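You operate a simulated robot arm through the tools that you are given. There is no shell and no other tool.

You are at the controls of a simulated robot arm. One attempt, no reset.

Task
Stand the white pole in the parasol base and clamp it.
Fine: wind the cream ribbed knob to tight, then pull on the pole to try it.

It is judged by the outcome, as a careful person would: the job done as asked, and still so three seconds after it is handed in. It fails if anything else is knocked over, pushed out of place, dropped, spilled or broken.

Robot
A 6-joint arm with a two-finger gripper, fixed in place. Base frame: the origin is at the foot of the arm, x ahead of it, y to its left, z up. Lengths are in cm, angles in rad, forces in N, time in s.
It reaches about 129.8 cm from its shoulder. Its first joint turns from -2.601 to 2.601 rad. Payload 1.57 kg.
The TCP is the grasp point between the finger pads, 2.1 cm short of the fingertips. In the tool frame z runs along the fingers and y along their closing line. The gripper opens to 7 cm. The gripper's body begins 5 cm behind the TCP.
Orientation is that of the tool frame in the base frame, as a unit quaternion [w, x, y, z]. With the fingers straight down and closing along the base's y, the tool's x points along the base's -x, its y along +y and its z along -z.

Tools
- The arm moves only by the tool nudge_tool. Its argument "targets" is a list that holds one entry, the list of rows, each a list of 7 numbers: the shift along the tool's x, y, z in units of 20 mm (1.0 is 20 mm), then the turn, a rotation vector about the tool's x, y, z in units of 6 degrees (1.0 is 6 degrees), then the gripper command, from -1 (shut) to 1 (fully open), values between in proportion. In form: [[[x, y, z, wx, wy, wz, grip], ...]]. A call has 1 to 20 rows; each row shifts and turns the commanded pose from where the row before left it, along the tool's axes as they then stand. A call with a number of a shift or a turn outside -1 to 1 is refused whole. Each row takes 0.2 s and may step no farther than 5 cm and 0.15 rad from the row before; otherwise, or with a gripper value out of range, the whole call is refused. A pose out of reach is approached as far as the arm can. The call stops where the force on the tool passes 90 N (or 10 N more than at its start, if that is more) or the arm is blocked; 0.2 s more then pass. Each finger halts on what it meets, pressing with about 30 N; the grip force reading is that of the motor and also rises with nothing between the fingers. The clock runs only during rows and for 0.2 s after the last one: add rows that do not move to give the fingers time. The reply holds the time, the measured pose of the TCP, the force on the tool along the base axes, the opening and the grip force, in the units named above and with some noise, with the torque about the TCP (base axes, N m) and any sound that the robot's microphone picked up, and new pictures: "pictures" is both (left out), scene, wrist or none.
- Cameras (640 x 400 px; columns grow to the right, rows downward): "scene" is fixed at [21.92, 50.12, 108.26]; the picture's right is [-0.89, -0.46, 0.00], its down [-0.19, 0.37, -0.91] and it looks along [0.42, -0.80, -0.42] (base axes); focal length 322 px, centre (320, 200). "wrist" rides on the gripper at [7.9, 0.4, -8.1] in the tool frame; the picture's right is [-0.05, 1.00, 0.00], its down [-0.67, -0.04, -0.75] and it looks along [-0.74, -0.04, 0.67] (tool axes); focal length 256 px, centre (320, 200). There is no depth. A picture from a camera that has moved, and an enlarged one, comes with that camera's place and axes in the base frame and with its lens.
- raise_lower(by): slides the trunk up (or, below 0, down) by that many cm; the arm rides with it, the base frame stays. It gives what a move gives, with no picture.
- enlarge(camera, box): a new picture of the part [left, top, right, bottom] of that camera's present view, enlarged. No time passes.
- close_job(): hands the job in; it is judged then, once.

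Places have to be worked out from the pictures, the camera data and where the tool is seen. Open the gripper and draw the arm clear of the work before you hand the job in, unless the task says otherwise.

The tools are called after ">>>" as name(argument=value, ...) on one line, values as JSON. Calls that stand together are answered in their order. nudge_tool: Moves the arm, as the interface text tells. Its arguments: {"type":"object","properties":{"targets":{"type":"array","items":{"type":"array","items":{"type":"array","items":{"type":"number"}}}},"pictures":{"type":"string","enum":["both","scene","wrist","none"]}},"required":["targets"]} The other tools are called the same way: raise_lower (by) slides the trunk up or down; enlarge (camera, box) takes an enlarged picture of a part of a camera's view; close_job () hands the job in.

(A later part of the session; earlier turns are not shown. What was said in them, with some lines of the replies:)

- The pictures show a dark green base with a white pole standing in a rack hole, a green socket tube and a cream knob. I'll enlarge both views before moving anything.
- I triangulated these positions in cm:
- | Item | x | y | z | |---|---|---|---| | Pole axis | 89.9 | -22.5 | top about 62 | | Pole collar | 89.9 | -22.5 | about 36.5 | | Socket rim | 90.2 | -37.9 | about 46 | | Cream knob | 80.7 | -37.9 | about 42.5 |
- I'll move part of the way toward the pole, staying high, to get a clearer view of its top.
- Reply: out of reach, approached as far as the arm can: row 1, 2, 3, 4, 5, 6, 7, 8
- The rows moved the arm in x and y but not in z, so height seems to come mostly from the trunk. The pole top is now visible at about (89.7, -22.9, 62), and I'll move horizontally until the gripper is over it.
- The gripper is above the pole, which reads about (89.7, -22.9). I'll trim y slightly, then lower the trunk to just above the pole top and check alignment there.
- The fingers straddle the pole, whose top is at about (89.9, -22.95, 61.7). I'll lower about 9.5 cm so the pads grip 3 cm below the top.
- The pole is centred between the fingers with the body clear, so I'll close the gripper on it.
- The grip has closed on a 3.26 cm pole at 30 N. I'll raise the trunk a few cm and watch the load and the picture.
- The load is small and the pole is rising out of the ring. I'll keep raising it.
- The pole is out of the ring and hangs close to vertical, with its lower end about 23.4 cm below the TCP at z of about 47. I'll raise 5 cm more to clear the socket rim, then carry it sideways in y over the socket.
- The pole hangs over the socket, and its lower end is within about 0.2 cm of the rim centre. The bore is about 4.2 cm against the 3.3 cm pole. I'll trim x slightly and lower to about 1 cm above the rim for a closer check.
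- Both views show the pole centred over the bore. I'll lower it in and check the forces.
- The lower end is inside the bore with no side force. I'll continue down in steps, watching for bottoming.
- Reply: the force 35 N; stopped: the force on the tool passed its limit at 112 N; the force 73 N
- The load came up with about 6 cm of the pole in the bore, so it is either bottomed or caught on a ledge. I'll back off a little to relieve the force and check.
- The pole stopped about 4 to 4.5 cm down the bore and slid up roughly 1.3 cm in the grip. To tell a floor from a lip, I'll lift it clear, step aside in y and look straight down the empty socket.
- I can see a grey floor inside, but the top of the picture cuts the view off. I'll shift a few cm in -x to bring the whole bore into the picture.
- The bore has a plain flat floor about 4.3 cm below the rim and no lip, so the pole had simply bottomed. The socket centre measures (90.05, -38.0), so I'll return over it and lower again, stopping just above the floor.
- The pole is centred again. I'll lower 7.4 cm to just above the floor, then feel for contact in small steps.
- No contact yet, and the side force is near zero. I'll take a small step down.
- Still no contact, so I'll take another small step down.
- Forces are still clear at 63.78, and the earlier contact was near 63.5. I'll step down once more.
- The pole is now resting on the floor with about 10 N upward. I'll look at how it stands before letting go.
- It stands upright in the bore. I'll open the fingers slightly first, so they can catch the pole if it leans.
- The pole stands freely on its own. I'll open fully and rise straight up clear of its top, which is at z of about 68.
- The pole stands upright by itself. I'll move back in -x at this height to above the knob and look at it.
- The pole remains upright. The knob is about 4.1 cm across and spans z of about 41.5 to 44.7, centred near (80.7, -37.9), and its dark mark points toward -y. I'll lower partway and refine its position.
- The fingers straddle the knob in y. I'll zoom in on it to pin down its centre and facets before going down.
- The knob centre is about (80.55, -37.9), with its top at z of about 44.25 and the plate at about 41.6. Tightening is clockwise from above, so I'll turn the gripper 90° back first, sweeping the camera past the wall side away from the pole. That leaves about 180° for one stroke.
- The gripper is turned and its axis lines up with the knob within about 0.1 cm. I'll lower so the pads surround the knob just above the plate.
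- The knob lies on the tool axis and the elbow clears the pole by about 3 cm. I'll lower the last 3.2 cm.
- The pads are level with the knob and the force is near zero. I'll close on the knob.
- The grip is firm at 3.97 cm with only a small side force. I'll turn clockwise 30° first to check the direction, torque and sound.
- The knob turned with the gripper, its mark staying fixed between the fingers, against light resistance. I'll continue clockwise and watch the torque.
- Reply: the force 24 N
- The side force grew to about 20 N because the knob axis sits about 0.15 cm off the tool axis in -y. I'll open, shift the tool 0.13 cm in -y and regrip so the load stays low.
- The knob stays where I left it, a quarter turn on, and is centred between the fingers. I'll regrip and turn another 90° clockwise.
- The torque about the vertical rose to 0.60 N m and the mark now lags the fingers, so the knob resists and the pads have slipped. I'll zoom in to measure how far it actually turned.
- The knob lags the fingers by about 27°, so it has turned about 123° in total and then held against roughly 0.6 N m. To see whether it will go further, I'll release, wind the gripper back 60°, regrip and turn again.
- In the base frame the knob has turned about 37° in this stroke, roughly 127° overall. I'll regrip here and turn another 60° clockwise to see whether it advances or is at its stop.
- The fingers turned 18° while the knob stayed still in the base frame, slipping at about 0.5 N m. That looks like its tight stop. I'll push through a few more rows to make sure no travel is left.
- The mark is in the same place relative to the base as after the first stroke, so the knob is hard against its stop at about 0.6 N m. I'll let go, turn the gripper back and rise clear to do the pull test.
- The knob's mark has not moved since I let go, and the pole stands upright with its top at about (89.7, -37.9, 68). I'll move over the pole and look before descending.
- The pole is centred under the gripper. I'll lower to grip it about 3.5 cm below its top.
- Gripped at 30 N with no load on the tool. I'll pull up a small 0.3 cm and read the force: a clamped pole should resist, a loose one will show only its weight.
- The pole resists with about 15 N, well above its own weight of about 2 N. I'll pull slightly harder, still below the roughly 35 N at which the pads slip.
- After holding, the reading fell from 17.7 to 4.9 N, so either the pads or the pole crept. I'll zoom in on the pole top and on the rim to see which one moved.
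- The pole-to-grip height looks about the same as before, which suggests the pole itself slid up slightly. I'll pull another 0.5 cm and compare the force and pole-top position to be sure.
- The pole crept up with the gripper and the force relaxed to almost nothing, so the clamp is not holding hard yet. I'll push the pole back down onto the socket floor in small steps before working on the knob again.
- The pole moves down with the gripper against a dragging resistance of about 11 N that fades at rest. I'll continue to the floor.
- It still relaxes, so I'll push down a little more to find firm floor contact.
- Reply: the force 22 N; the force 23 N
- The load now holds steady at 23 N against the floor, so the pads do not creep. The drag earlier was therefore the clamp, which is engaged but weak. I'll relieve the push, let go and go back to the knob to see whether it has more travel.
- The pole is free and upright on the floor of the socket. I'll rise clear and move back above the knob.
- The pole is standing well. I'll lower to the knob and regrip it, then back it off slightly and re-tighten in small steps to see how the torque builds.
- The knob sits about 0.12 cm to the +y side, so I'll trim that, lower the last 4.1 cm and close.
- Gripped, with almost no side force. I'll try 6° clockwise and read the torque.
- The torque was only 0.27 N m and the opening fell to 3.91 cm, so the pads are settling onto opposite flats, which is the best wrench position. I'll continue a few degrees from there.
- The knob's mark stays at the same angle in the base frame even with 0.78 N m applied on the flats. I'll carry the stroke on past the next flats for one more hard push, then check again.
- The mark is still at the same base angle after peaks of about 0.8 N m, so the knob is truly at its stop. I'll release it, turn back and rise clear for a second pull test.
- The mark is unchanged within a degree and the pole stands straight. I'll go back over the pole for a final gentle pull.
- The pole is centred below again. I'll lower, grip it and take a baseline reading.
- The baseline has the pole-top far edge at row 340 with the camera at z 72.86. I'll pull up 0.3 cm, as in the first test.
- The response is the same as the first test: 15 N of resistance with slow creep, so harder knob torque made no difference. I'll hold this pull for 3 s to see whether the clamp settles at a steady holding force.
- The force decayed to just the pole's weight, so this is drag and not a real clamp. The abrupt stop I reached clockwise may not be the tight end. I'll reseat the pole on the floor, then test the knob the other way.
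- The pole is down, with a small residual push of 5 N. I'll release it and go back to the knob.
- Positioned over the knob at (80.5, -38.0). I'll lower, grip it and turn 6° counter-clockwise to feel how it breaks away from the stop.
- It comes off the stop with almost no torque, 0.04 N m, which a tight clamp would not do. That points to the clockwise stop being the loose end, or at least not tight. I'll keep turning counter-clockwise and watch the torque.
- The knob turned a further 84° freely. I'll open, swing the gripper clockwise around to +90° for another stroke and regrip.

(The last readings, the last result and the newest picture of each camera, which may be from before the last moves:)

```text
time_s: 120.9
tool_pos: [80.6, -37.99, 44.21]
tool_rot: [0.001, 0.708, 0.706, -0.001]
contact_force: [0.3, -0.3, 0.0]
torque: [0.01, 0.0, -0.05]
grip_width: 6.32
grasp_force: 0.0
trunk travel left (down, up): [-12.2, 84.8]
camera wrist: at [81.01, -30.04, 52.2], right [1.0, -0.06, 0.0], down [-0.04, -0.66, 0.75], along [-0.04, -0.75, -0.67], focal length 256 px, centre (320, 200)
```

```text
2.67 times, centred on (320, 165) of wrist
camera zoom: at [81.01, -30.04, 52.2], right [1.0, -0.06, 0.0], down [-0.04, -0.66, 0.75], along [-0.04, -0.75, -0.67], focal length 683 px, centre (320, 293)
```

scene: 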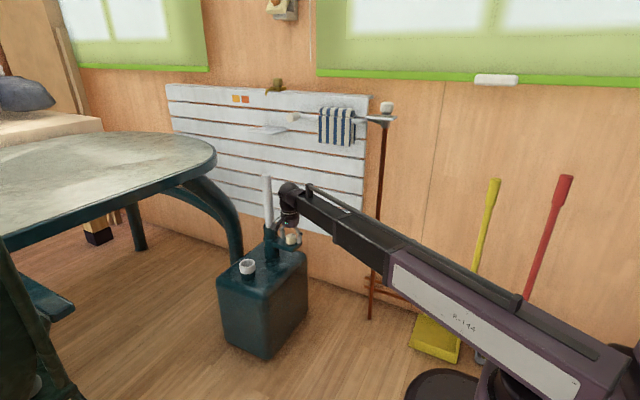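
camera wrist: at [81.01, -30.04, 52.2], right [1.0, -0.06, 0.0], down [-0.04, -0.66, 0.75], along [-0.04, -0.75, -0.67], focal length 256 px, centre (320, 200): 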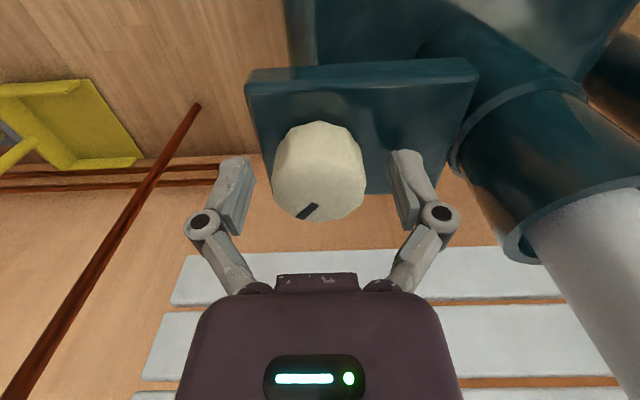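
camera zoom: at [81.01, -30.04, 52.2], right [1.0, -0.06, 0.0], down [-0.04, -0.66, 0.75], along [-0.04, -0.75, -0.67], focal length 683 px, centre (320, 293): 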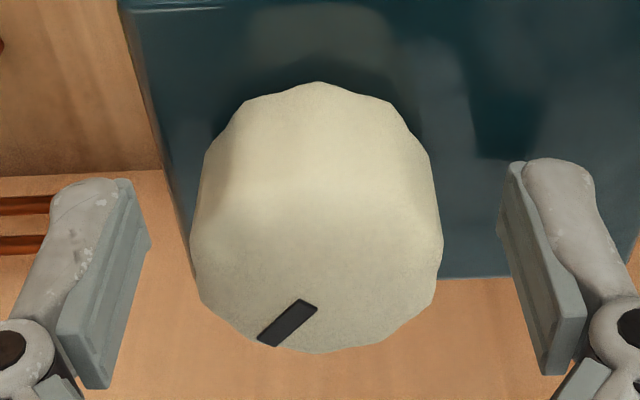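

The grip is ready at +90° with the knob's mark where I left it. I'll close and turn counter-clockwise past the knob's starting angle.

>>> nudge_tool(targets=[[[0, 0, 0, 0, 0, 0, 0.2], [0, 0, 0, 0, 0, 0, -1], [0, 0, 0, 0, 0, 0, -1], [0, 0, 0, 0, 0, 0, -1], [0, 0, 0, 0, 0, 0, -1], [0, 0, 0, 0, 0, -1, -1], [0, 0, 0, 0, 0, -1, -1], [0, 0, 0, 0, 0, -1, -1], [0, 0, 0, 0, 0, -1, -1], [0, 0, 0, 0, 0, -1, -1], [0, 0, 0, 0, 0, -1, -1], [0, 0, 0, 0, 0, -1, -1], [0, 0, 0, 0, 0, -1, -1], [0, 0, 0, 0, 0, -1, -1], [0, 0, 0, 0, 0, -1, -1]]], pictures="wrist")

>>> enlarge(camera="wrist", box=[220, 90, 420, 240])

```text
time_s: 124.1
tool_pos: [80.47, -38.04, 44.17]
tool_rot: [0.002, 0.259, 0.966, -0.001]
contact_force: [-6.1, -5.3, -0.8]
torque: [-0.03, 0.08, -0.75]
grip_width: 3.96
grasp_force: 31.9
trunk travel left (down, up): [-12.2, 84.8]
camera wrist: at [73.89, -33.64, 52.19], right [0.54, 0.84, 0.0], down [0.56, -0.36, 0.75], along [0.63, -0.41, -0.66], focal length 256 px, centre (320, 200)
```

wrist: 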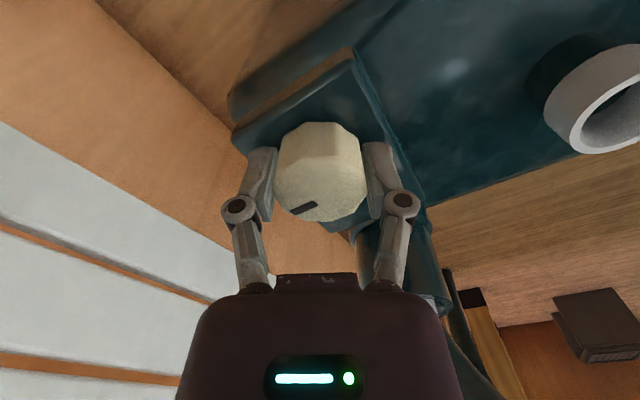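

```text
2.67 times, centred on (320, 165) of wrist
camera zoom: at [73.89, -33.64, 52.19], right [0.54, 0.84, 0.0], down [0.56, -0.36, 0.75], along [0.63, -0.41, -0.66], focal length 683 px, centre (320, 293)
```

zoom: 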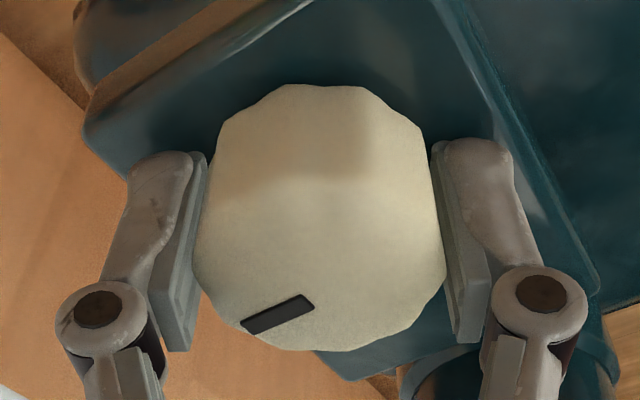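

Counter-clockwise, the knob came to a hard stop near its original angle. Its whole travel is therefore about 127°, it started at the loose end, and the clockwise stop is the tight end. While it is loose, I'll pull the pole for comparison, to be sure the drag I felt really was the clamp.

>>> nudge_tool(targets=[[[0, 0, 0, 0, 0, 0, 0.3], [0, 0, 0, 0, 0, 0, 0.7], [0, 0, 0, 0, 0, 0, 1], [0, 0, 0, 0, 0, -1, 1], [0, 0, 0, 0, 0, -1, 1], [0, 0, 0, 0, 0, -1, 1], [0, 0, 0, 0, 0, -1, 1], [0, 0, 0, 0, 0, -1, 1], [0, 0, 0, 0, 0, 0, 1]]], pictures="none")

>>> enlarge(camera="wrist", box=[220, 90, 420, 240])

>>> raise_lower(by=31.1)

>>> nudge_tool(targets=[[[-0.7, 0, 0, 0, 0, 0, 1], [-0.8, 0, 0, 0, 0, 0, 1], [-0.8, 0, 0, 0, 0, 0, 1], [-0.8, 0, 0, 0, 0, 0, 1], [-0.8, 0, 0, 0, 0, 0, 1], [-0.7, 0, 0, 0, 0, 0, 1], [0, 0, 0, 0, 0, 0, 1]]], pictures="none")

>>> enlarge(camera="wrist", box=[200, 0, 440, 240])

```text
time_s: 126.1
tool_pos: [80.62, -37.96, 44.15]
tool_rot: [0.0, -0.001, 1.0, -0.002]
contact_force: [0.5, 0.7, -0.5]
torque: [0.02, 0.0, -0.02]
grip_width: 7.0
grasp_force: 0.0
trunk travel left (down, up): [-12.2, 84.8]
```

```text
2.67 times, centred on (320, 165) of wrist
camera zoom: at [72.66, -37.52, 52.2], right [0.05, 1.0, 0.0], down [0.66, -0.03, 0.75], along [0.75, -0.04, -0.67], focal length 683 px, centre (320, 293)
```

zoom: 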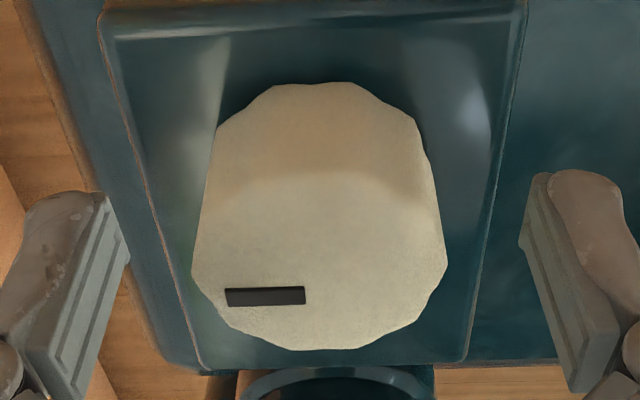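

```text
time_s: 129.2
tool_pos: [80.57, -37.93, 75.3]
tool_rot: [0.001, 0.0, 1.0, -0.002]
contact_force: [0.4, 0.0, -0.3]
torque: [-0.02, -0.04, 0.04]
grip_width: 7.01
grasp_force: 0.1
trunk travel left (down, up): [-43.3, 53.7]
```

```text
time_s: 130.8
tool_pos: [89.77, -37.94, 75.09]
tool_rot: [0.001, 0.0, 1.0, -0.001]
contact_force: [0.4, -0.6, -0.1]
torque: [0.01, -0.02, -0.02]
grip_width: 7.01
grasp_force: 0.1
trunk travel left (down, up): [-43.3, 53.7]
```

```text
1.67 times, centred on (320, 120) of wrist
camera zoom: at [81.87, -37.46, 83.3], right [0.05, 1.0, 0.0], down [0.66, -0.03, 0.75], along [0.75, -0.04, -0.67], focal length 427 px, centre (320, 333)
```

zoom: 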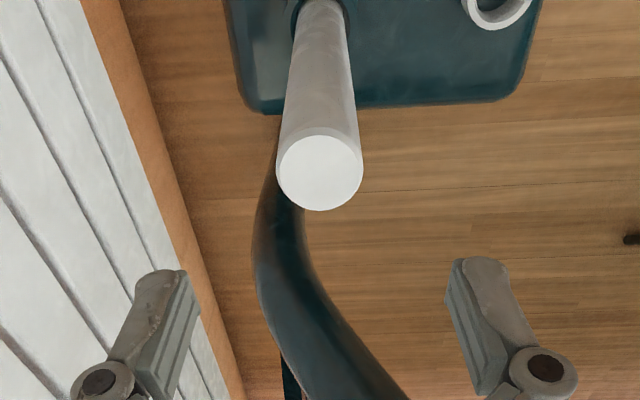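

The mark is exactly back at its starting angle, so this is the loose stop. I'll grip the pole and repeat the same 0.3 cm pull for comparison.

>>> raise_lower(by=-10.4)

>>> nudge_tool(targets=[[[0, 0, 0, 0, 0, 0, 0.3], [0, 0, 0, 0, 0, 0, 0], [0, 0, 0, 0, 0, 0, -1], [0, 0, 0, 0, 0, 0, -1], [0, 0, 0, 0, 0, 0, -1], [0, 0, 0, 0, 0, 0, -1]]], pictures="none")

>>> raise_lower(by=0.3)

```text
time_s: 132.2
tool_pos: [89.7, -37.99, 64.79]
tool_rot: [0.001, 0.0, 1.0, -0.001]
contact_force: [0.3, 0.1, -0.5]
torque: [0.02, 0.02, 0.0]
grip_width: 6.98
grasp_force: 0.1
trunk travel left (down, up): [-32.9, 64.1]
```

```text
time_s: 133.6
tool_pos: [89.86, -38.01, 64.8]
tool_rot: [0.001, 0.0, 1.0, -0.001]
contact_force: [-0.4, 0.3, 1.2]
torque: [0.02, 0.01, 0.02]
grip_width: 3.24
grasp_force: 30.6
trunk travel left (down, up): [-32.9, 64.1]
```

```text
time_s: 134.1
tool_pos: [89.71, -38.08, 65.2]
tool_rot: [0.0, 0.0, 1.0, 0.0]
contact_force: [0.0, 0.0, -1.9]
torque: [0.01, 0.0, -0.01]
grip_width: 3.26
grasp_force: 29.5
trunk travel left (down, up): [-33.2, 63.8]
```

With the knob loose, the same pull meets only the pole's weight, 1.9 N against 15 N with the knob wound clockwise. So clockwise to the stop is what clamps it. I'll reseat the pole on the floor, let go and wind the knob fully tight again.

>>> raise_lower(by=-0.45)

>>> enlarge(camera="wrist", box=[270, 0, 370, 70])

>>> enlarge(camera="scene", box=[245, 130, 325, 260])

```text
time_s: 134.6
tool_pos: [89.77, -37.93, 64.84]
tool_rot: [0.002, 0.0, 1.0, -0.001]
contact_force: [1.4, -0.9, 13.7]
torque: [-0.03, -0.26, -0.04]
grip_width: 3.27
grasp_force: 30.1
trunk travel left (down, up): [-32.8, 64.2]
```

```text
5.71 times, centred on (320, 35) of wrist
camera zoom: at [81.81, -37.43, 72.88], right [0.05, 1.0, 0.0], down [0.66, -0.03, 0.75], along [0.75, -0.04, -0.66], focal length 1463 px, centre (320, 1143)
```

zoom: 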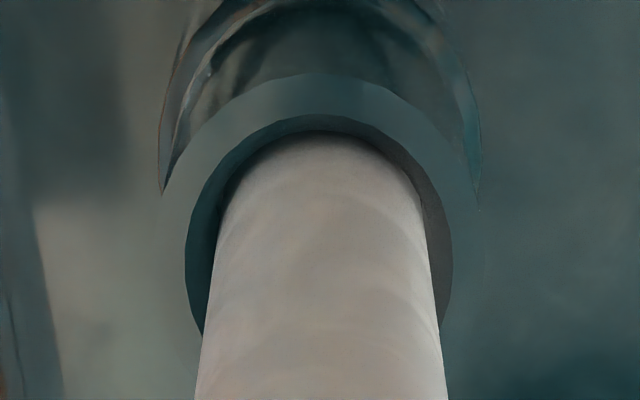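

```text
3.08 times, centred on (285, 195) of scene
camera zoom: at [21.92, 50.12, 108.26], right [-0.89, -0.46, 0.0], down [-0.19, 0.37, -0.91], along [0.42, -0.8, -0.42], focal length 992 px, centre (428, 215)
```

zoom: 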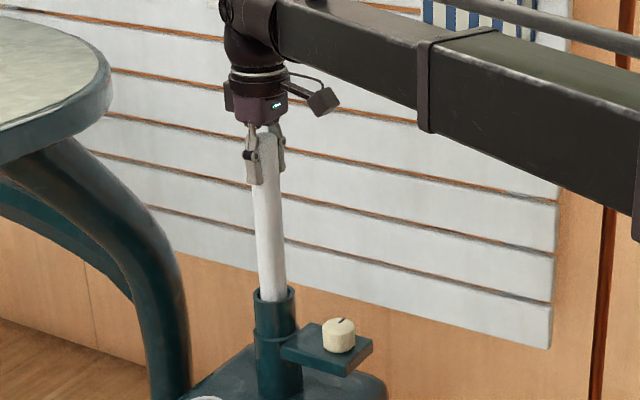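

The pole is on the floor with about 14 N of push. I'll ease off, release and go back above the knob.

>>> raise_lower(by=0.12)

>>> nudge_tool(targets=[[[0, 0, 0, 0, 0, 0, 0.05], [0, 0, 0, 0, 0, 0, 0.15], [0, 0, 0, 0, 0, 0, 0.3], [0, 0, 0, 0, 0, 0, 0.6], [0, 0, 0, 0, 0, 0, 1], [0, 0, 0, 0, 0, 0, 1], [0, 0, 0, 0, 0, 0, 1]]], pictures="none")

>>> raise_lower(by=10.5)

>>> nudge_tool(targets=[[[0.7, 0, 0, 0, 0, 0, 1], [0.8, 0, 0, 0, 0, 0, 1], [0.8, 0, 0, 0, 0, 0, 1], [0.8, 0, 0, 0, 0, 0, 1], [0.8, 0, 0, 0, 0, 0, 1], [0.72, 0, 0, 0, 0, 0, 1], [0, 0, 0, 0, 0, 0, 1]]], pictures="both")

```text
time_s: 135.1
tool_pos: [89.77, -37.78, 64.83]
tool_rot: [0.0, -0.001, 1.0, -0.001]
contact_force: [0.8, -0.6, 4.4]
torque: [-0.06, -0.22, 0.01]
grip_width: 3.29
grasp_force: 30.0
trunk travel left (down, up): [-32.9, 64.1]
```

```text
time_s: 136.7
tool_pos: [89.79, -37.98, 64.72]
tool_rot: [0.001, 0.0, 1.0, -0.002]
contact_force: [0.7, -0.2, 0.2]
torque: [-0.03, 0.0, 0.0]
grip_width: 7.0
grasp_force: 0.1
trunk travel left (down, up): [-32.9, 64.1]
```

```text
time_s: 138.1
tool_pos: [89.69, -37.91, 75.38]
tool_rot: [0.001, 0.0, 1.0, -0.001]
contact_force: [0.3, -0.7, -0.5]
torque: [0.03, 0.0, 0.0]
grip_width: 7.0
grasp_force: 0.0
trunk travel left (down, up): [-43.4, 53.6]
```

```text
time_s: 139.7
tool_pos: [80.47, -37.86, 75.29]
tool_rot: [0.001, 0.0, 1.0, -0.001]
contact_force: [-0.5, -0.2, -0.5]
torque: [0.0, -0.01, 0.01]
grip_width: 7.01
grasp_force: 0.1
trunk travel left (down, up): [-43.4, 53.6]
camera wrist: at [72.59, -37.42, 83.38], right [0.05, 1.0, 0.0], down [0.66, -0.03, 0.75], along [0.75, -0.04, -0.67], focal length 256 px, centre (320, 200)
```

scene: 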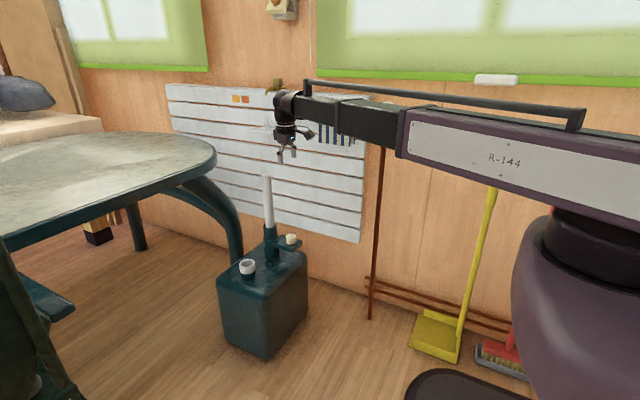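
wrist: 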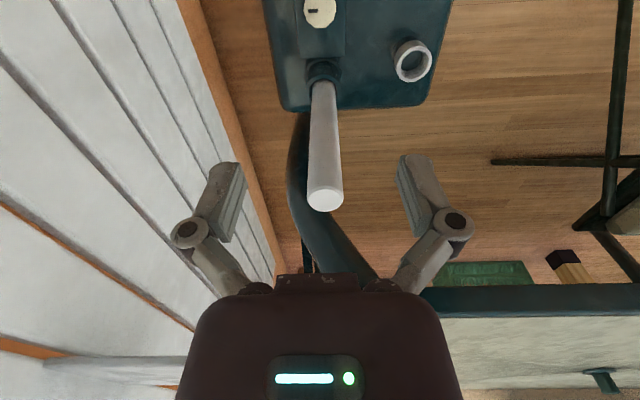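

The pole is still standing. I'll turn the gripper to -90°, trim y, lower onto the knob and wind the whole 130° in one stroke.

>>> nudge_tool(targets=[[[0, -0.04, 0, 0, 0, -1, 1], [0, 0, 0, 0, 0, -1, 1], [0, 0, 0, 0, 0, -1, 1], [0, 0, 0, 0, 0, -1, 1], [0, 0, 0, 0, 0, -1, 1], [0, 0, 0, 0, 0, -1, 1], [0, 0, 0, 0, 0, -1, 1], [0, 0, 0, 0, 0, -1, 1], [0, 0, 0, 0, 0, -1, 1], [0, 0, 0, 0, 0, -1, 1], [0, 0, 0, 0, 0, -1, 1], [0, 0, 0, 0, 0, -1, 1], [0, 0, 0, 0, 0, -1, 1], [0, 0, 0, 0, 0, -1, 1], [0, 0, 0, 0, 0, -1, 1], [0, 0, 0, 0, 0, 0, 1]]], pictures="none")

>>> raise_lower(by=-31.1)

>>> enlarge(camera="wrist", box=[220, 90, 420, 240])

```text
time_s: 143.1
tool_pos: [80.63, -38.05, 75.25]
tool_rot: [-0.001, 0.707, -0.707, 0.001]
contact_force: [-0.3, 0.0, 0.1]
torque: [0.0, 0.01, -0.01]
grip_width: 7.02
grasp_force: 0.1
trunk travel left (down, up): [-43.4, 53.6]
```

```text
time_s: 146.2
tool_pos: [80.55, -37.99, 44.31]
tool_rot: [-0.001, -0.707, 0.707, -0.002]
contact_force: [-0.2, 0.0, -0.5]
torque: [0.02, -0.01, -0.03]
grip_width: 6.97
grasp_force: 0.1
trunk travel left (down, up): [-12.3, 84.7]
```

```text
2.67 times, centred on (320, 165) of wrist
camera zoom: at [80.14, -45.92, 52.31], right [-1.0, 0.05, 0.0], down [0.03, 0.67, 0.74], along [0.04, 0.74, -0.67], focal length 683 px, centre (320, 293)
```

zoom: 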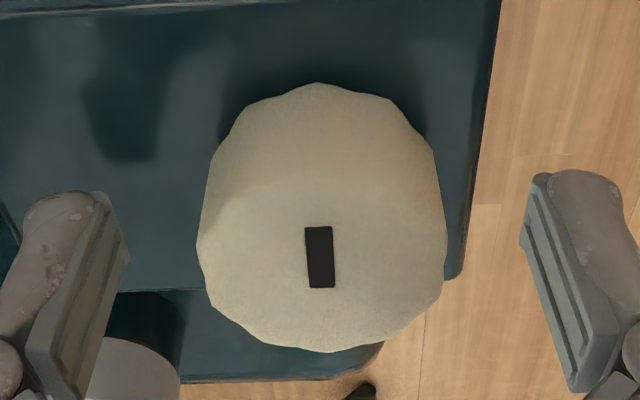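

Centred on the knob at its starting angle. I'll close and begin winding clockwise.

>>> nudge_tool(targets=[[[0, 0, 0, 0, 0, 0, 0.3], [0, 0, 0, 0, 0, 0, 0], [0, 0, 0, 0, 0, 0, -1], [0, 0, 0, 0, 0, 0, -1], [0, 0, 0, 0, 0, 0, -1], [0, 0, 0, 0, 0, 1, -1], [0, 0, 0, 0, 0, 1, -1], [0, 0, 0, 0, 0, 1, -1], [0, 0, 0, 0, 0, 1, -1], [0, 0, 0, 0, 0, 1, -1], [0, 0, 0, 0, 0, 1, -1], [0, 0, 0, 0, 0, 1, -1], [0, 0, 0, 0, 0, 1, -1], [0, 0, 0, 0, 0, 1, -1], [0, 0, 0, 0, 0, 1, -1], [0, 0, 0, 0, 0, 1, -1], [0, 0, 0, 0, 0, 1, -1], [0, 0, 0, 0, 0, 1, -1], [0, 0, 0, 0, 0, 1, -1], [0, 0, 0, 0, 0, 1, -1]]], pictures="none")

>>> nudge_tool(targets=[[[0, 0, 0, 0, 0, 1, -1], [0, 0, 0, 0, 0, 1, -1], [0, 0, 0, 0, 0, 1, -1], [0, 0, 0, 0, 0, 1, -1]]], pictures="none")

>>> enlarge(camera="wrist", box=[220, 90, 420, 240])

```text
time_s: 150.4
tool_pos: [80.57, -37.98, 44.15]
tool_rot: [-0.001, 0.001, 1.0, -0.001]
contact_force: [-18.1, 3.0, -2.2]
torque: [0.24, 0.6, 0.03]
grip_width: 3.97
grasp_force: 32.1
trunk travel left (down, up): [-12.3, 84.7]
```

```text
time_s: 151.4
tool_pos: [80.48, -37.94, 44.29]
tool_rot: [-0.001, 0.209, 0.978, -0.001]
contact_force: [-20.3, 5.2, -2.4]
torque: [0.19, 0.26, 0.06]
grip_width: 4.02
grasp_force: 31.7
trunk travel left (down, up): [-12.3, 84.7]
```

```text
2.67 times, centred on (320, 165) of wrist
camera zoom: at [73.44, -34.31, 52.32], right [0.46, 0.89, 0.0], down [0.59, -0.3, 0.75], along [0.66, -0.34, -0.67], focal length 683 px, centre (320, 293)
```

zoom: 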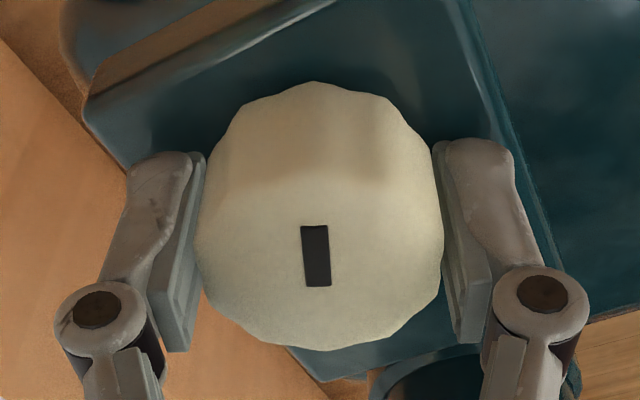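

At 114° the torque is still only 0.06 N m and the knob is following. I'll go on in single steps to see exactly how it tightens.

>>> nudge_tool(targets=[[[0, 0, 0, 0, 0, 1, -1]]], pictures="none")

>>> nudge_tool(targets=[[[0, 0, 0, 0, 0, 0.5, -1]]], pictures="none")

>>> nudge_tool(targets=[[[0, 0, 0, 0, 0, 0.5, -1]]], pictures="none")

>>> nudge_tool(targets=[[[0, 0, 0, 0, 0, 0.5, -1]]], pictures="none")

>>> enlarge(camera="wrist", box=[220, 90, 420, 240])

```text
time_s: 151.8
tool_pos: [80.43, -37.92, 44.24]
tool_rot: [-0.001, 0.26, 0.966, -0.002]
contact_force: [-19.5, 4.8, -2.5]
torque: [0.18, 0.48, 0.03]
grip_width: 3.96
grasp_force: 31.6
trunk travel left (down, up): [-12.3, 84.7]
```

```text
time_s: 152.2
tool_pos: [80.62, -37.99, 44.25]
tool_rot: [0.0, 0.285, 0.958, -0.001]
contact_force: [-19.2, 6.7, -2.8]
torque: [0.19, 0.46, 0.03]
grip_width: 3.99
grasp_force: 32.1
trunk travel left (down, up): [-12.3, 84.7]
```

```text
time_s: 152.6
tool_pos: [80.48, -37.95, 44.18]
tool_rot: [0.0, 0.311, 0.951, 0.001]
contact_force: [-19.7, 6.4, -3.6]
torque: [0.28, 0.39, 0.06]
grip_width: 3.97
grasp_force: 31.7
trunk travel left (down, up): [-12.3, 84.7]
```

```text
time_s: 153.0
tool_pos: [80.46, -38.06, 44.17]
tool_rot: [0.0, 0.333, 0.943, 0.0]
contact_force: [-16.1, 5.8, -1.3]
torque: [0.53, 0.69, 0.04]
grip_width: 3.97
grasp_force: 32.1
trunk travel left (down, up): [-12.3, 84.7]
```

```text
2.67 times, centred on (320, 165) of wrist
camera zoom: at [74.64, -32.64, 52.31], right [0.67, 0.74, 0.0], down [0.49, -0.45, 0.75], along [0.55, -0.5, -0.67], focal length 683 px, centre (320, 293)
```

zoom: 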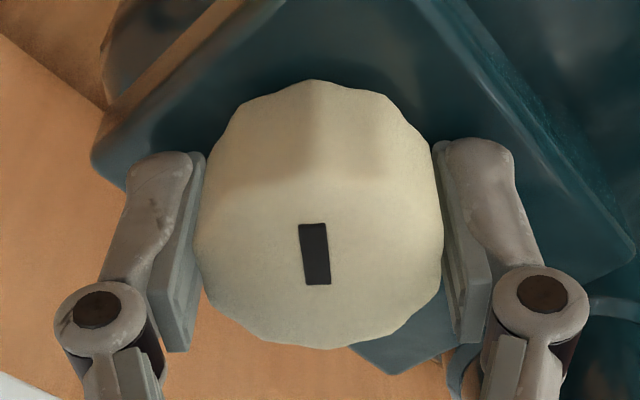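

At 129° it is still free. I'll keep stepping.

>>> nudge_tool(targets=[[[0, 0, 0, 0, 0, 0.5, -1]]], pictures="none")

>>> nudge_tool(targets=[[[0, 0, 0, 0, 0, 0.5, -1]]], pictures="none")

>>> enlarge(camera="wrist", box=[220, 90, 420, 240])

>>> nudge_tool(targets=[[[0, 0, 0, 0, 0, 0.5, -1]]], pictures="none")

>>> nudge_tool(targets=[[[0, 0, 0, 0, 0, 0.5, -1]]], pictures="none")

>>> enlarge(camera="wrist", box=[220, 90, 420, 240])

```text
time_s: 153.4
tool_pos: [80.54, -38.06, 44.29]
tool_rot: [0.001, 0.358, 0.934, 0.0]
contact_force: [-14.6, 6.0, -1.0]
torque: [0.41, 0.58, 0.15]
grip_width: 3.98
grasp_force: 32.2
trunk travel left (down, up): [-12.3, 84.7]
```

```text
time_s: 153.8
tool_pos: [80.75, -38.13, 44.13]
tool_rot: [0.002, 0.383, 0.924, -0.001]
contact_force: [-7.7, 1.2, 0.9]
torque: [0.35, 0.44, 0.26]
grip_width: 3.99
grasp_force: 32.4
trunk travel left (down, up): [-12.3, 84.7]
```

```text
2.67 times, centred on (320, 165) of wrist
camera zoom: at [75.29, -32.12, 52.29], right [0.74, 0.67, 0.0], down [0.44, -0.49, 0.75], along [0.5, -0.56, -0.66], focal length 683 px, centre (320, 293)
```

zoom: 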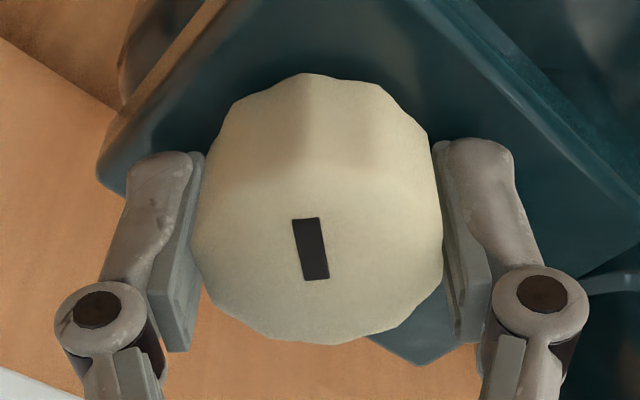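

```text
time_s: 154.2
tool_pos: [80.62, -38.09, 44.32]
tool_rot: [0.004, 0.408, 0.913, -0.001]
contact_force: [-0.2, -5.5, 3.9]
torque: [-0.13, -0.03, 0.25]
grip_width: 3.97
grasp_force: 32.1
trunk travel left (down, up): [-12.3, 84.7]
```

```text
time_s: 154.6
tool_pos: [80.41, -38.13, 44.21]
tool_rot: [0.003, 0.43, 0.903, -0.002]
contact_force: [0.7, -4.8, 3.6]
torque: [-0.18, -0.14, 0.31]
grip_width: 3.93
grasp_force: 32.3
trunk travel left (down, up): [-12.3, 84.7]
```

```text
2.67 times, centred on (320, 165) of wrist
camera zoom: at [75.94, -31.62, 52.28], right [0.81, 0.59, 0.0], down [0.39, -0.54, 0.75], along [0.44, -0.61, -0.66], focal length 683 px, centre (320, 293)
```

zoom: 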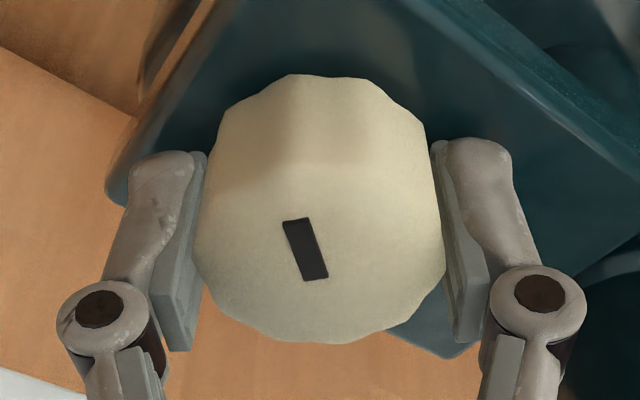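

The knob stops at about 131° and the pads are now settling onto its flats. I'll continue the last few degrees to apply the full torque there.

>>> nudge_tool(targets=[[[0, 0, 0, 0, 0, 0.5, -1]]], pictures="none")

>>> nudge_tool(targets=[[[0, 0, 0, 0, 0, 0.4, -1]]], pictures="none")

>>> nudge_tool(targets=[[[0, 0, 0, 0, 0, 0.4, -1]]], pictures="none")

>>> enlarge(camera="wrist", box=[220, 90, 420, 240])

```text
time_s: 155.0
tool_pos: [80.49, -38.03, 44.14]
tool_rot: [0.002, 0.455, 0.891, -0.001]
contact_force: [-0.6, -3.4, 2.1]
torque: [-0.19, -0.17, 0.72]
grip_width: 3.93
grasp_force: 31.8
trunk travel left (down, up): [-12.3, 84.7]
```

```text
time_s: 155.4
tool_pos: [80.63, -38.07, 44.21]
tool_rot: [0.001, 0.473, 0.881, -0.001]
contact_force: [-1.7, -1.2, 0.3]
torque: [-0.06, 0.09, 0.77]
grip_width: 3.95
grasp_force: 32.1
trunk travel left (down, up): [-12.3, 84.7]
```

```text
time_s: 155.8
tool_pos: [80.44, -38.13, 44.16]
tool_rot: [0.002, 0.491, 0.871, -0.001]
contact_force: [0.2, 0.9, -0.8]
torque: [0.06, 0.05, 0.64]
grip_width: 3.97
grasp_force: 32.1
trunk travel left (down, up): [-12.3, 84.7]
```

```text
2.67 times, centred on (320, 165) of wrist
camera zoom: at [76.8, -30.99, 52.26], right [0.88, 0.47, 0.0], down [0.31, -0.59, 0.75], along [0.35, -0.66, -0.67], focal length 683 px, centre (320, 293)
```

zoom: 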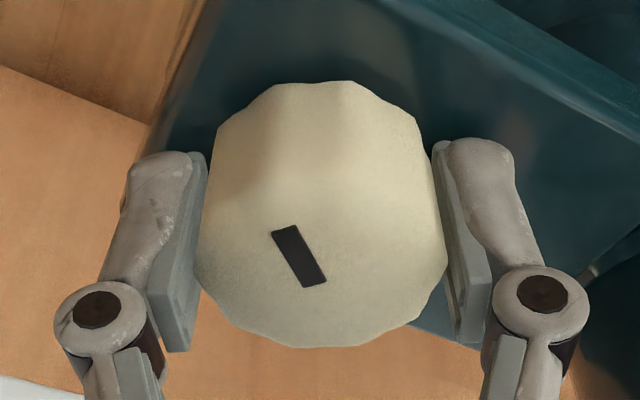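

Full torque of 0.77 N m has gone into the stop and the knob reads about 130°, fully wound. I'll release it, swing back and go to the pole for the final pull.

>>> nudge_tool(targets=[[[0, 0, 0, 0, 0, 0, 0.3], [0, 0, 0, 0, 0, 0, 0.7], [0, 0, 0, 0, 0, 0, 1], [0, 0, 0, 0, 0, -1, 1], [0, 0, 0, 0, 0, -1, 1], [0, 0, 0, 0, 0, -1, 1], [0, 0, 0, 0, 0, -1, 1], [0, 0, 0, 0, 0, -1, 1], [0, 0, 0, 0, 0, -1, 1], [0, 0, 0, 0, 0, -1, 1], [0, 0, 0, 0, 0, -1, 1], [0, 0, 0, 0, 0, -1, 1], [0, 0, 0, 0, 0, -0.8, 1], [0, 0, 0, 0, 0, 0, 1]]], pictures="none")

>>> enlarge(camera="wrist", box=[220, 90, 420, 240])

>>> raise_lower(by=31.1)

>>> nudge_tool(targets=[[[-0.7, 0, 0, 0, 0, 0, 1], [-0.8, 0, 0, 0, 0, 0, 1], [-0.8, 0, 0, 0, 0, 0, 1], [-0.8, 0, 0, 0, 0, 0, 1], [-0.8, 0, 0, 0, 0, 0, 1], [-0.72, 0, 0, 0, 0, 0, 1], [0, 0, 0, 0, 0, 0, 1]]], pictures="both")

>>> enlarge(camera="wrist", box=[200, 0, 440, 240])

```text
time_s: 158.8
tool_pos: [80.66, -37.99, 44.29]
tool_rot: [0.0, -0.001, 1.0, -0.001]
contact_force: [0.2, 0.1, -0.1]
torque: [0.0, 0.0, -0.01]
grip_width: 7.0
grasp_force: 0.0
trunk travel left (down, up): [-12.3, 84.7]
```

```text
2.67 times, centred on (320, 165) of wrist
camera zoom: at [72.65, -37.55, 52.27], right [0.05, 1.0, 0.0], down [0.66, -0.03, 0.75], along [0.75, -0.04, -0.67], focal length 683 px, centre (320, 293)
```

zoom: 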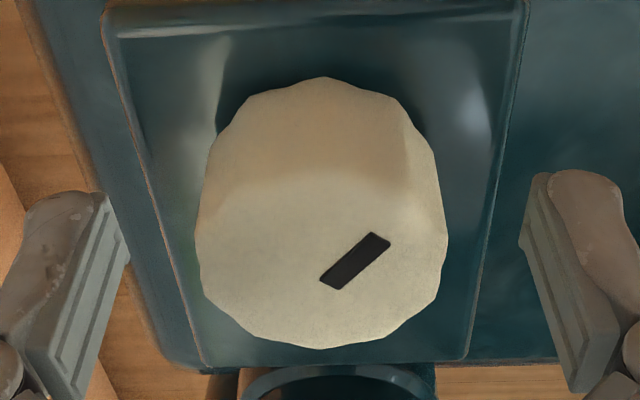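

```text
time_s: 161.9
tool_pos: [80.45, -38.05, 75.29]
tool_rot: [0.0, 0.0, 1.0, 0.0]
contact_force: [-0.3, -0.3, -0.7]
torque: [0.0, 0.0, -0.01]
grip_width: 7.0
grasp_force: 0.1
trunk travel left (down, up): [-43.4, 53.6]
```

```text
time_s: 163.5
tool_pos: [89.83, -37.94, 75.28]
tool_rot: [0.0, -0.001, 1.0, -0.001]
contact_force: [-0.2, -0.1, -0.3]
torque: [0.0, 0.0, -0.01]
grip_width: 7.02
grasp_force: 0.1
trunk travel left (down, up): [-43.4, 53.6]
camera wrist: at [81.91, -37.5, 83.37], right [0.05, 1.0, 0.0], down [0.66, -0.03, 0.75], along [0.75, -0.04, -0.67], focal length 256 px, centre (320, 200)
```

scene: 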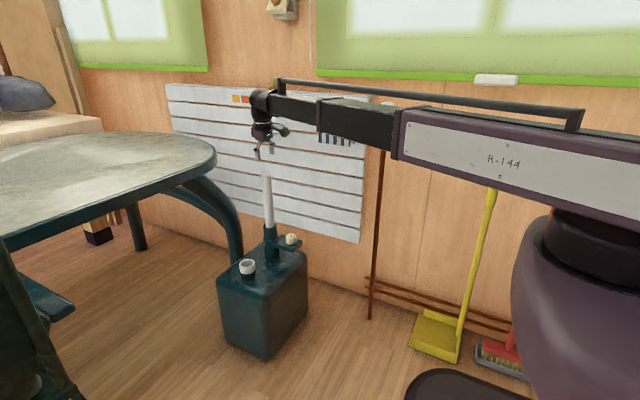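
wrist: 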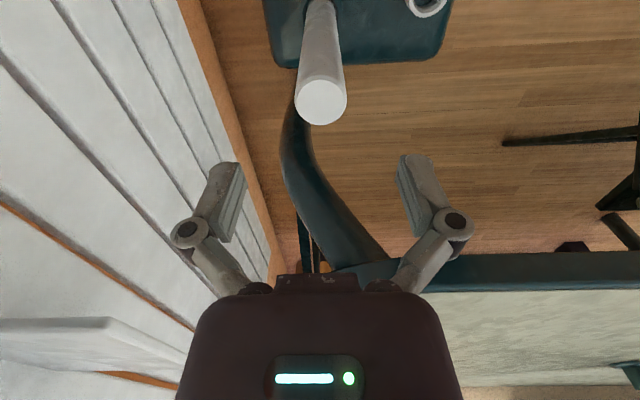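

```text
1.67 times, centred on (320, 120) of wrist
camera zoom: at [81.91, -37.5, 83.37], right [0.05, 1.0, 0.0], down [0.66, -0.03, 0.75], along [0.75, -0.04, -0.67], focal length 427 px, centre (320, 333)
```

zoom: 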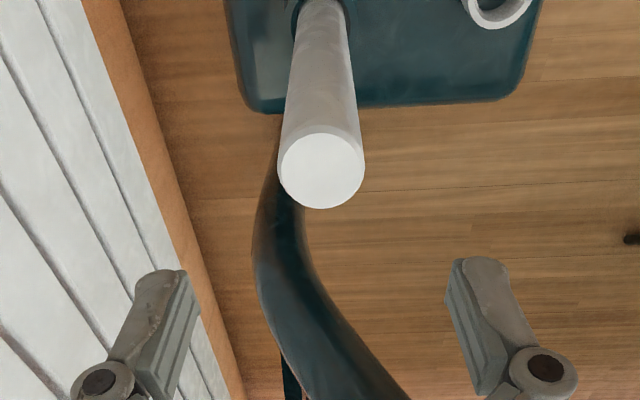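

The knob stayed at its tight stop and the pole is centred below. I'll grip the pole and pull up firmly once.

>>> raise_lower(by=-10.4)

>>> nudge_tool(targets=[[[0, 0, 0, 0, 0, 0, 0.3], [0, 0, 0, 0, 0, 0, 0], [0, 0, 0, 0, 0, 0, -1], [0, 0, 0, 0, 0, 0, -1], [0, 0, 0, 0, 0, 0, -1], [0, 0, 0, 0, 0, 0, -1]]], pictures="none")

>>> raise_lower(by=0.3)

>>> enlarge(camera="wrist", box=[250, 150, 390, 290])

```text
time_s: 164.8
tool_pos: [89.73, -37.94, 64.97]
tool_rot: [0.002, 0.001, 1.0, -0.001]
contact_force: [-0.2, 0.9, -0.8]
torque: [0.0, 0.0, 0.01]
grip_width: 7.02
grasp_force: 0.2
trunk travel left (down, up): [-33.0, 64.0]
```

```text
time_s: 166.2
tool_pos: [89.74, -37.94, 64.88]
tool_rot: [0.001, 0.001, 1.0, 0.0]
contact_force: [0.8, 1.2, 0.6]
torque: [-0.01, 0.0, 0.0]
grip_width: 3.27
grasp_force: 30.1
trunk travel left (down, up): [-33.0, 64.0]
```

```text
time_s: 166.8
tool_pos: [89.93, -38.02, 65.02]
tool_rot: [0.0, 0.0, 1.0, -0.001]
contact_force: [-0.9, 0.2, -14.4]
torque: [0.05, 0.32, -0.01]
grip_width: 3.25
grasp_force: 29.8
trunk travel left (down, up): [-33.3, 63.7]
```

```text
2.86 times, centred on (320, 220) of wrist
camera zoom: at [81.98, -37.54, 73.11], right [0.05, 1.0, 0.0], down [0.67, -0.03, 0.74], along [0.74, -0.04, -0.67], focal length 731 px, centre (320, 143)
```

zoom: 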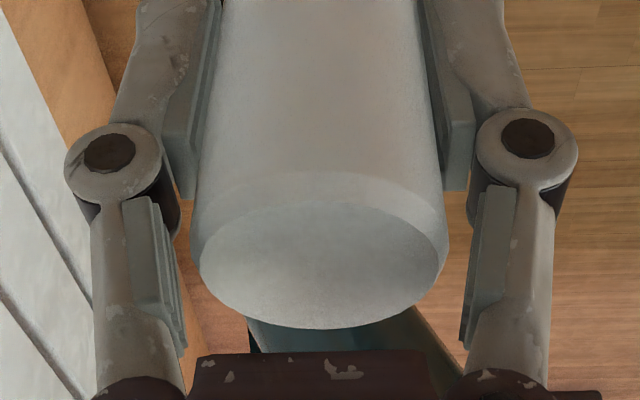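

The clamped pole resists with 14 N again, compared with 2 N when loose. I'll give it a slightly firmer tug, then push it straight back down onto the floor.

>>> raise_lower(by=0.2)

>>> raise_lower(by=-0.4)

>>> nudge_tool(targets=[[[0, 0, 0, 0, 0, 0, -1], [0, 0, 0, 0, 0, 0, -1], [0, 0, 0, 0, 0, 0, -1]]], pictures="none")

>>> raise_lower(by=-0.25)

>>> nudge_tool(targets=[[[0, 0, 0, 0, 0, 0, -1], [0, 0, 0, 0, 0, 0, -1], [0, 0, 0, 0, 0, 0, -1], [0, 0, 0, 0, 0, 0, -1], [0, 0, 0, 0, 0, 0, -1]]], pictures="none")

```text
time_s: 167.3
tool_pos: [89.9, -37.96, 65.2]
tool_rot: [0.0, 0.0, 1.0, -0.001]
contact_force: [-0.3, -0.3, -19.6]
torque: [-0.03, 0.28, 0.03]
grip_width: 3.26
grasp_force: 29.9
trunk travel left (down, up): [-33.5, 63.5]
```

```text
time_s: 167.8
tool_pos: [89.8, -38.0, 65.18]
tool_rot: [0.003, 0.001, 1.0, -0.001]
contact_force: [2.6, 0.1, 12.2]
torque: [-0.15, -0.54, -0.03]
grip_width: 3.24
grasp_force: 30.2
trunk travel left (down, up): [-33.1, 63.9]
```

```text
time_s: 168.6
tool_pos: [89.9, -37.96, 65.02]
tool_rot: [0.0, 0.0, 1.0, -0.001]
contact_force: [1.5, 0.9, 3.2]
torque: [0.0, -0.53, 0.01]
grip_width: 3.28
grasp_force: 29.4
trunk travel left (down, up): [-33.1, 63.9]
```

```text
time_s: 169.1
tool_pos: [89.75, -37.92, 64.74]
tool_rot: [0.001, 0.0, 1.0, -0.002]
contact_force: [2.5, -0.2, 15.9]
torque: [0.11, -0.36, 0.0]
grip_width: 3.28
grasp_force: 29.9
trunk travel left (down, up): [-32.9, 64.1]
```

```text
time_s: 170.3
tool_pos: [89.69, -38.0, 64.93]
tool_rot: [0.002, 0.0, 1.0, -0.002]
contact_force: [-0.2, 0.3, 16.2]
torque: [0.02, 0.07, 0.01]
grip_width: 3.27
grasp_force: 30.0
trunk travel left (down, up): [-32.9, 64.1]
```

The reading holds at 16 N, so the pole is firmly on the socket floor. I'll ease the push off, release it and rise clear.

>>> raise_lower(by=0.15)

>>> nudge_tool(targets=[[[0, 0, 0, 0, 0, 0, 0.05], [0, 0, 0, 0, 0, 0, 0.15], [0, 0, 0, 0, 0, 0, 0.3], [0, 0, 0, 0, 0, 0, 0.6], [0, 0, 0, 0, 0, 0, 1], [0, 0, 0, 0, 0, 0, 1], [0, 0, 0, 0, 0, 0, 1]]], pictures="none")

>>> raise_lower(by=18)

>>> nudge_tool(targets=[[[0.7, 0, 0, 0, 0, 0, 1], [0.9, 0, 0, 0, 0, 0, 1], [0.9, 0, 0, 0, 0, 0, 1], [0.9, 0, 0, 0, 0, 0, 1], [0.9, 0, 0, 0, 0, 0, 1], [0.9, 0, 0, 0, 0, 0, 1], [0.9, 0, 0, 0, 0, 0, 1], [0.9, 0, 0, 0, 0, 0, 1], [0.9, 0, 0, 0, 0, 0, 1], [0.9, 0, 0, 0, 0, 0, 1], [0.7, 0, 0, 0, 0, 0, 1], [0, 0, 0, 0, 0, 0, 1]]], pictures="both")

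>>> enlarge(camera="scene", box=[220, 150, 330, 280])

>>> enlarge(camera="wrist", box=[220, 0, 460, 200])

```text
time_s: 170.8
tool_pos: [89.76, -37.88, 65.04]
tool_rot: [0.001, 0.0, 1.0, 0.0]
contact_force: [-2.3, -0.4, 3.7]
torque: [0.03, 0.4, 0.03]
grip_width: 3.27
grasp_force: 30.1
trunk travel left (down, up): [-33.0, 64.0]
```

```text
time_s: 172.4
tool_pos: [89.71, -37.99, 64.8]
tool_rot: [0.001, 0.001, 1.0, -0.001]
contact_force: [0.1, 0.0, 0.1]
torque: [-0.04, 0.0, 0.02]
grip_width: 6.98
grasp_force: 0.0
trunk travel left (down, up): [-33.0, 64.0]
```

```text
time_s: 174.4
tool_pos: [89.85, -37.95, 82.84]
tool_rot: [0.0, 0.001, 1.0, -0.001]
contact_force: [0.1, -0.2, 0.2]
torque: [0.0, -0.02, -0.01]
grip_width: 6.97
grasp_force: 0.0
trunk travel left (down, up): [-51.0, 46.0]
```

```text
time_s: 177.1
tool_pos: [70.83, -37.91, 82.83]
tool_rot: [0.001, 0.001, 1.0, -0.001]
contact_force: [-0.8, 0.3, -0.2]
torque: [0.0, 0.02, -0.01]
grip_width: 7.01
grasp_force: 0.0
trunk travel left (down, up): [-51.0, 46.0]
camera wrist: at [62.85, -37.46, 90.98], right [0.05, 1.0, 0.0], down [0.66, -0.03, 0.75], along [0.75, -0.04, -0.67], focal length 256 px, centre (320, 200)
```

scene: 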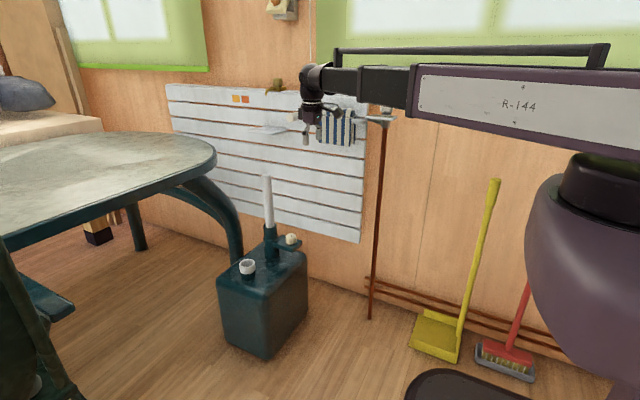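
wrist: 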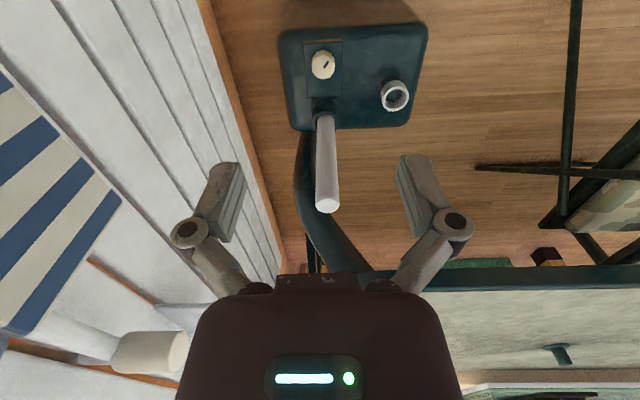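

```text
3.08 times, centred on (275, 215) of scene
camera zoom: at [21.92, 50.12, 108.26], right [-0.89, -0.46, 0.0], down [-0.19, 0.37, -0.91], along [0.42, -0.8, -0.42], focal length 992 px, centre (458, 154)
```

zoom: 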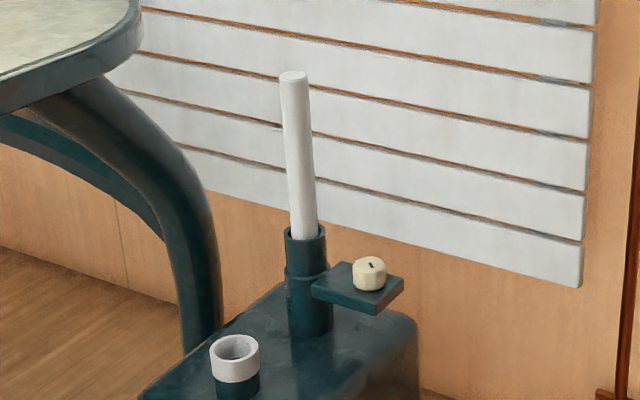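

```text
2.00 times, centred on (340, 100) of wrist
camera zoom: at [62.85, -37.46, 90.98], right [0.05, 1.0, 0.0], down [0.66, -0.03, 0.75], along [0.75, -0.04, -0.67], focal length 512 px, centre (280, 400)
```

zoom: 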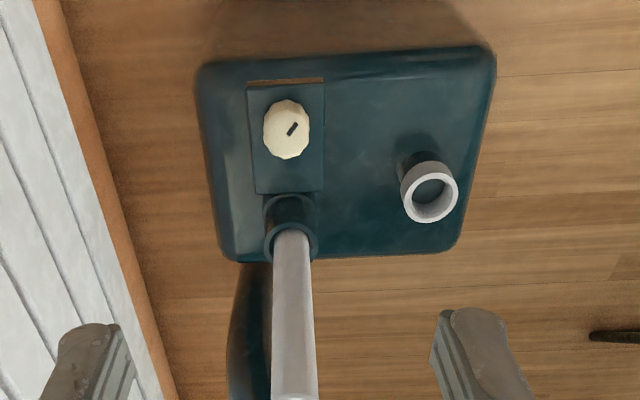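

The pole stands upright on the socket floor and the knob is at its clockwise stop. The base, ring and everything else are where they started, and the open gripper is well clear. I'm handing the job in.

One caveat: clamped, the pole resists a quick pull with 14 to 20 N, against 2 N when loose, but it still creeps slowly under a sustained pull. The knob has no further travel to stop that.

>>> close_job()

```text
The job is handed in.
```

I stood the white pole in the base socket and wound the cream knob to its tight stop, but the clamp does not hold completely. Under a steady upward pull the pole still creeps up slowly.

- **Pole:** it stands upright on the socket floor, about 4 cm down. I pushed it back onto the floor after the last pull.
- **Knob:** it turns about 130° in all, from the loose stop where it started to the clockwise stop. I pushed it against that stop at about 0.8 N m, and it would not turn further.
- **Pull test:** with the knob tight, short pulls met 14 to 20 N. With the knob loose, the same pull met only the pole's weight, about 2 N. When I held a pull for several seconds, the resistance faded to about the pole's weight and the pole rose a few millimetres.
- **Surroundings:** the last pictures show nothing else moved or knocked over. The gripper is open and clear of the work.

While checking which way the knob tightens, I loosened it fully once and then wound it tight again. The last pull test came after that.
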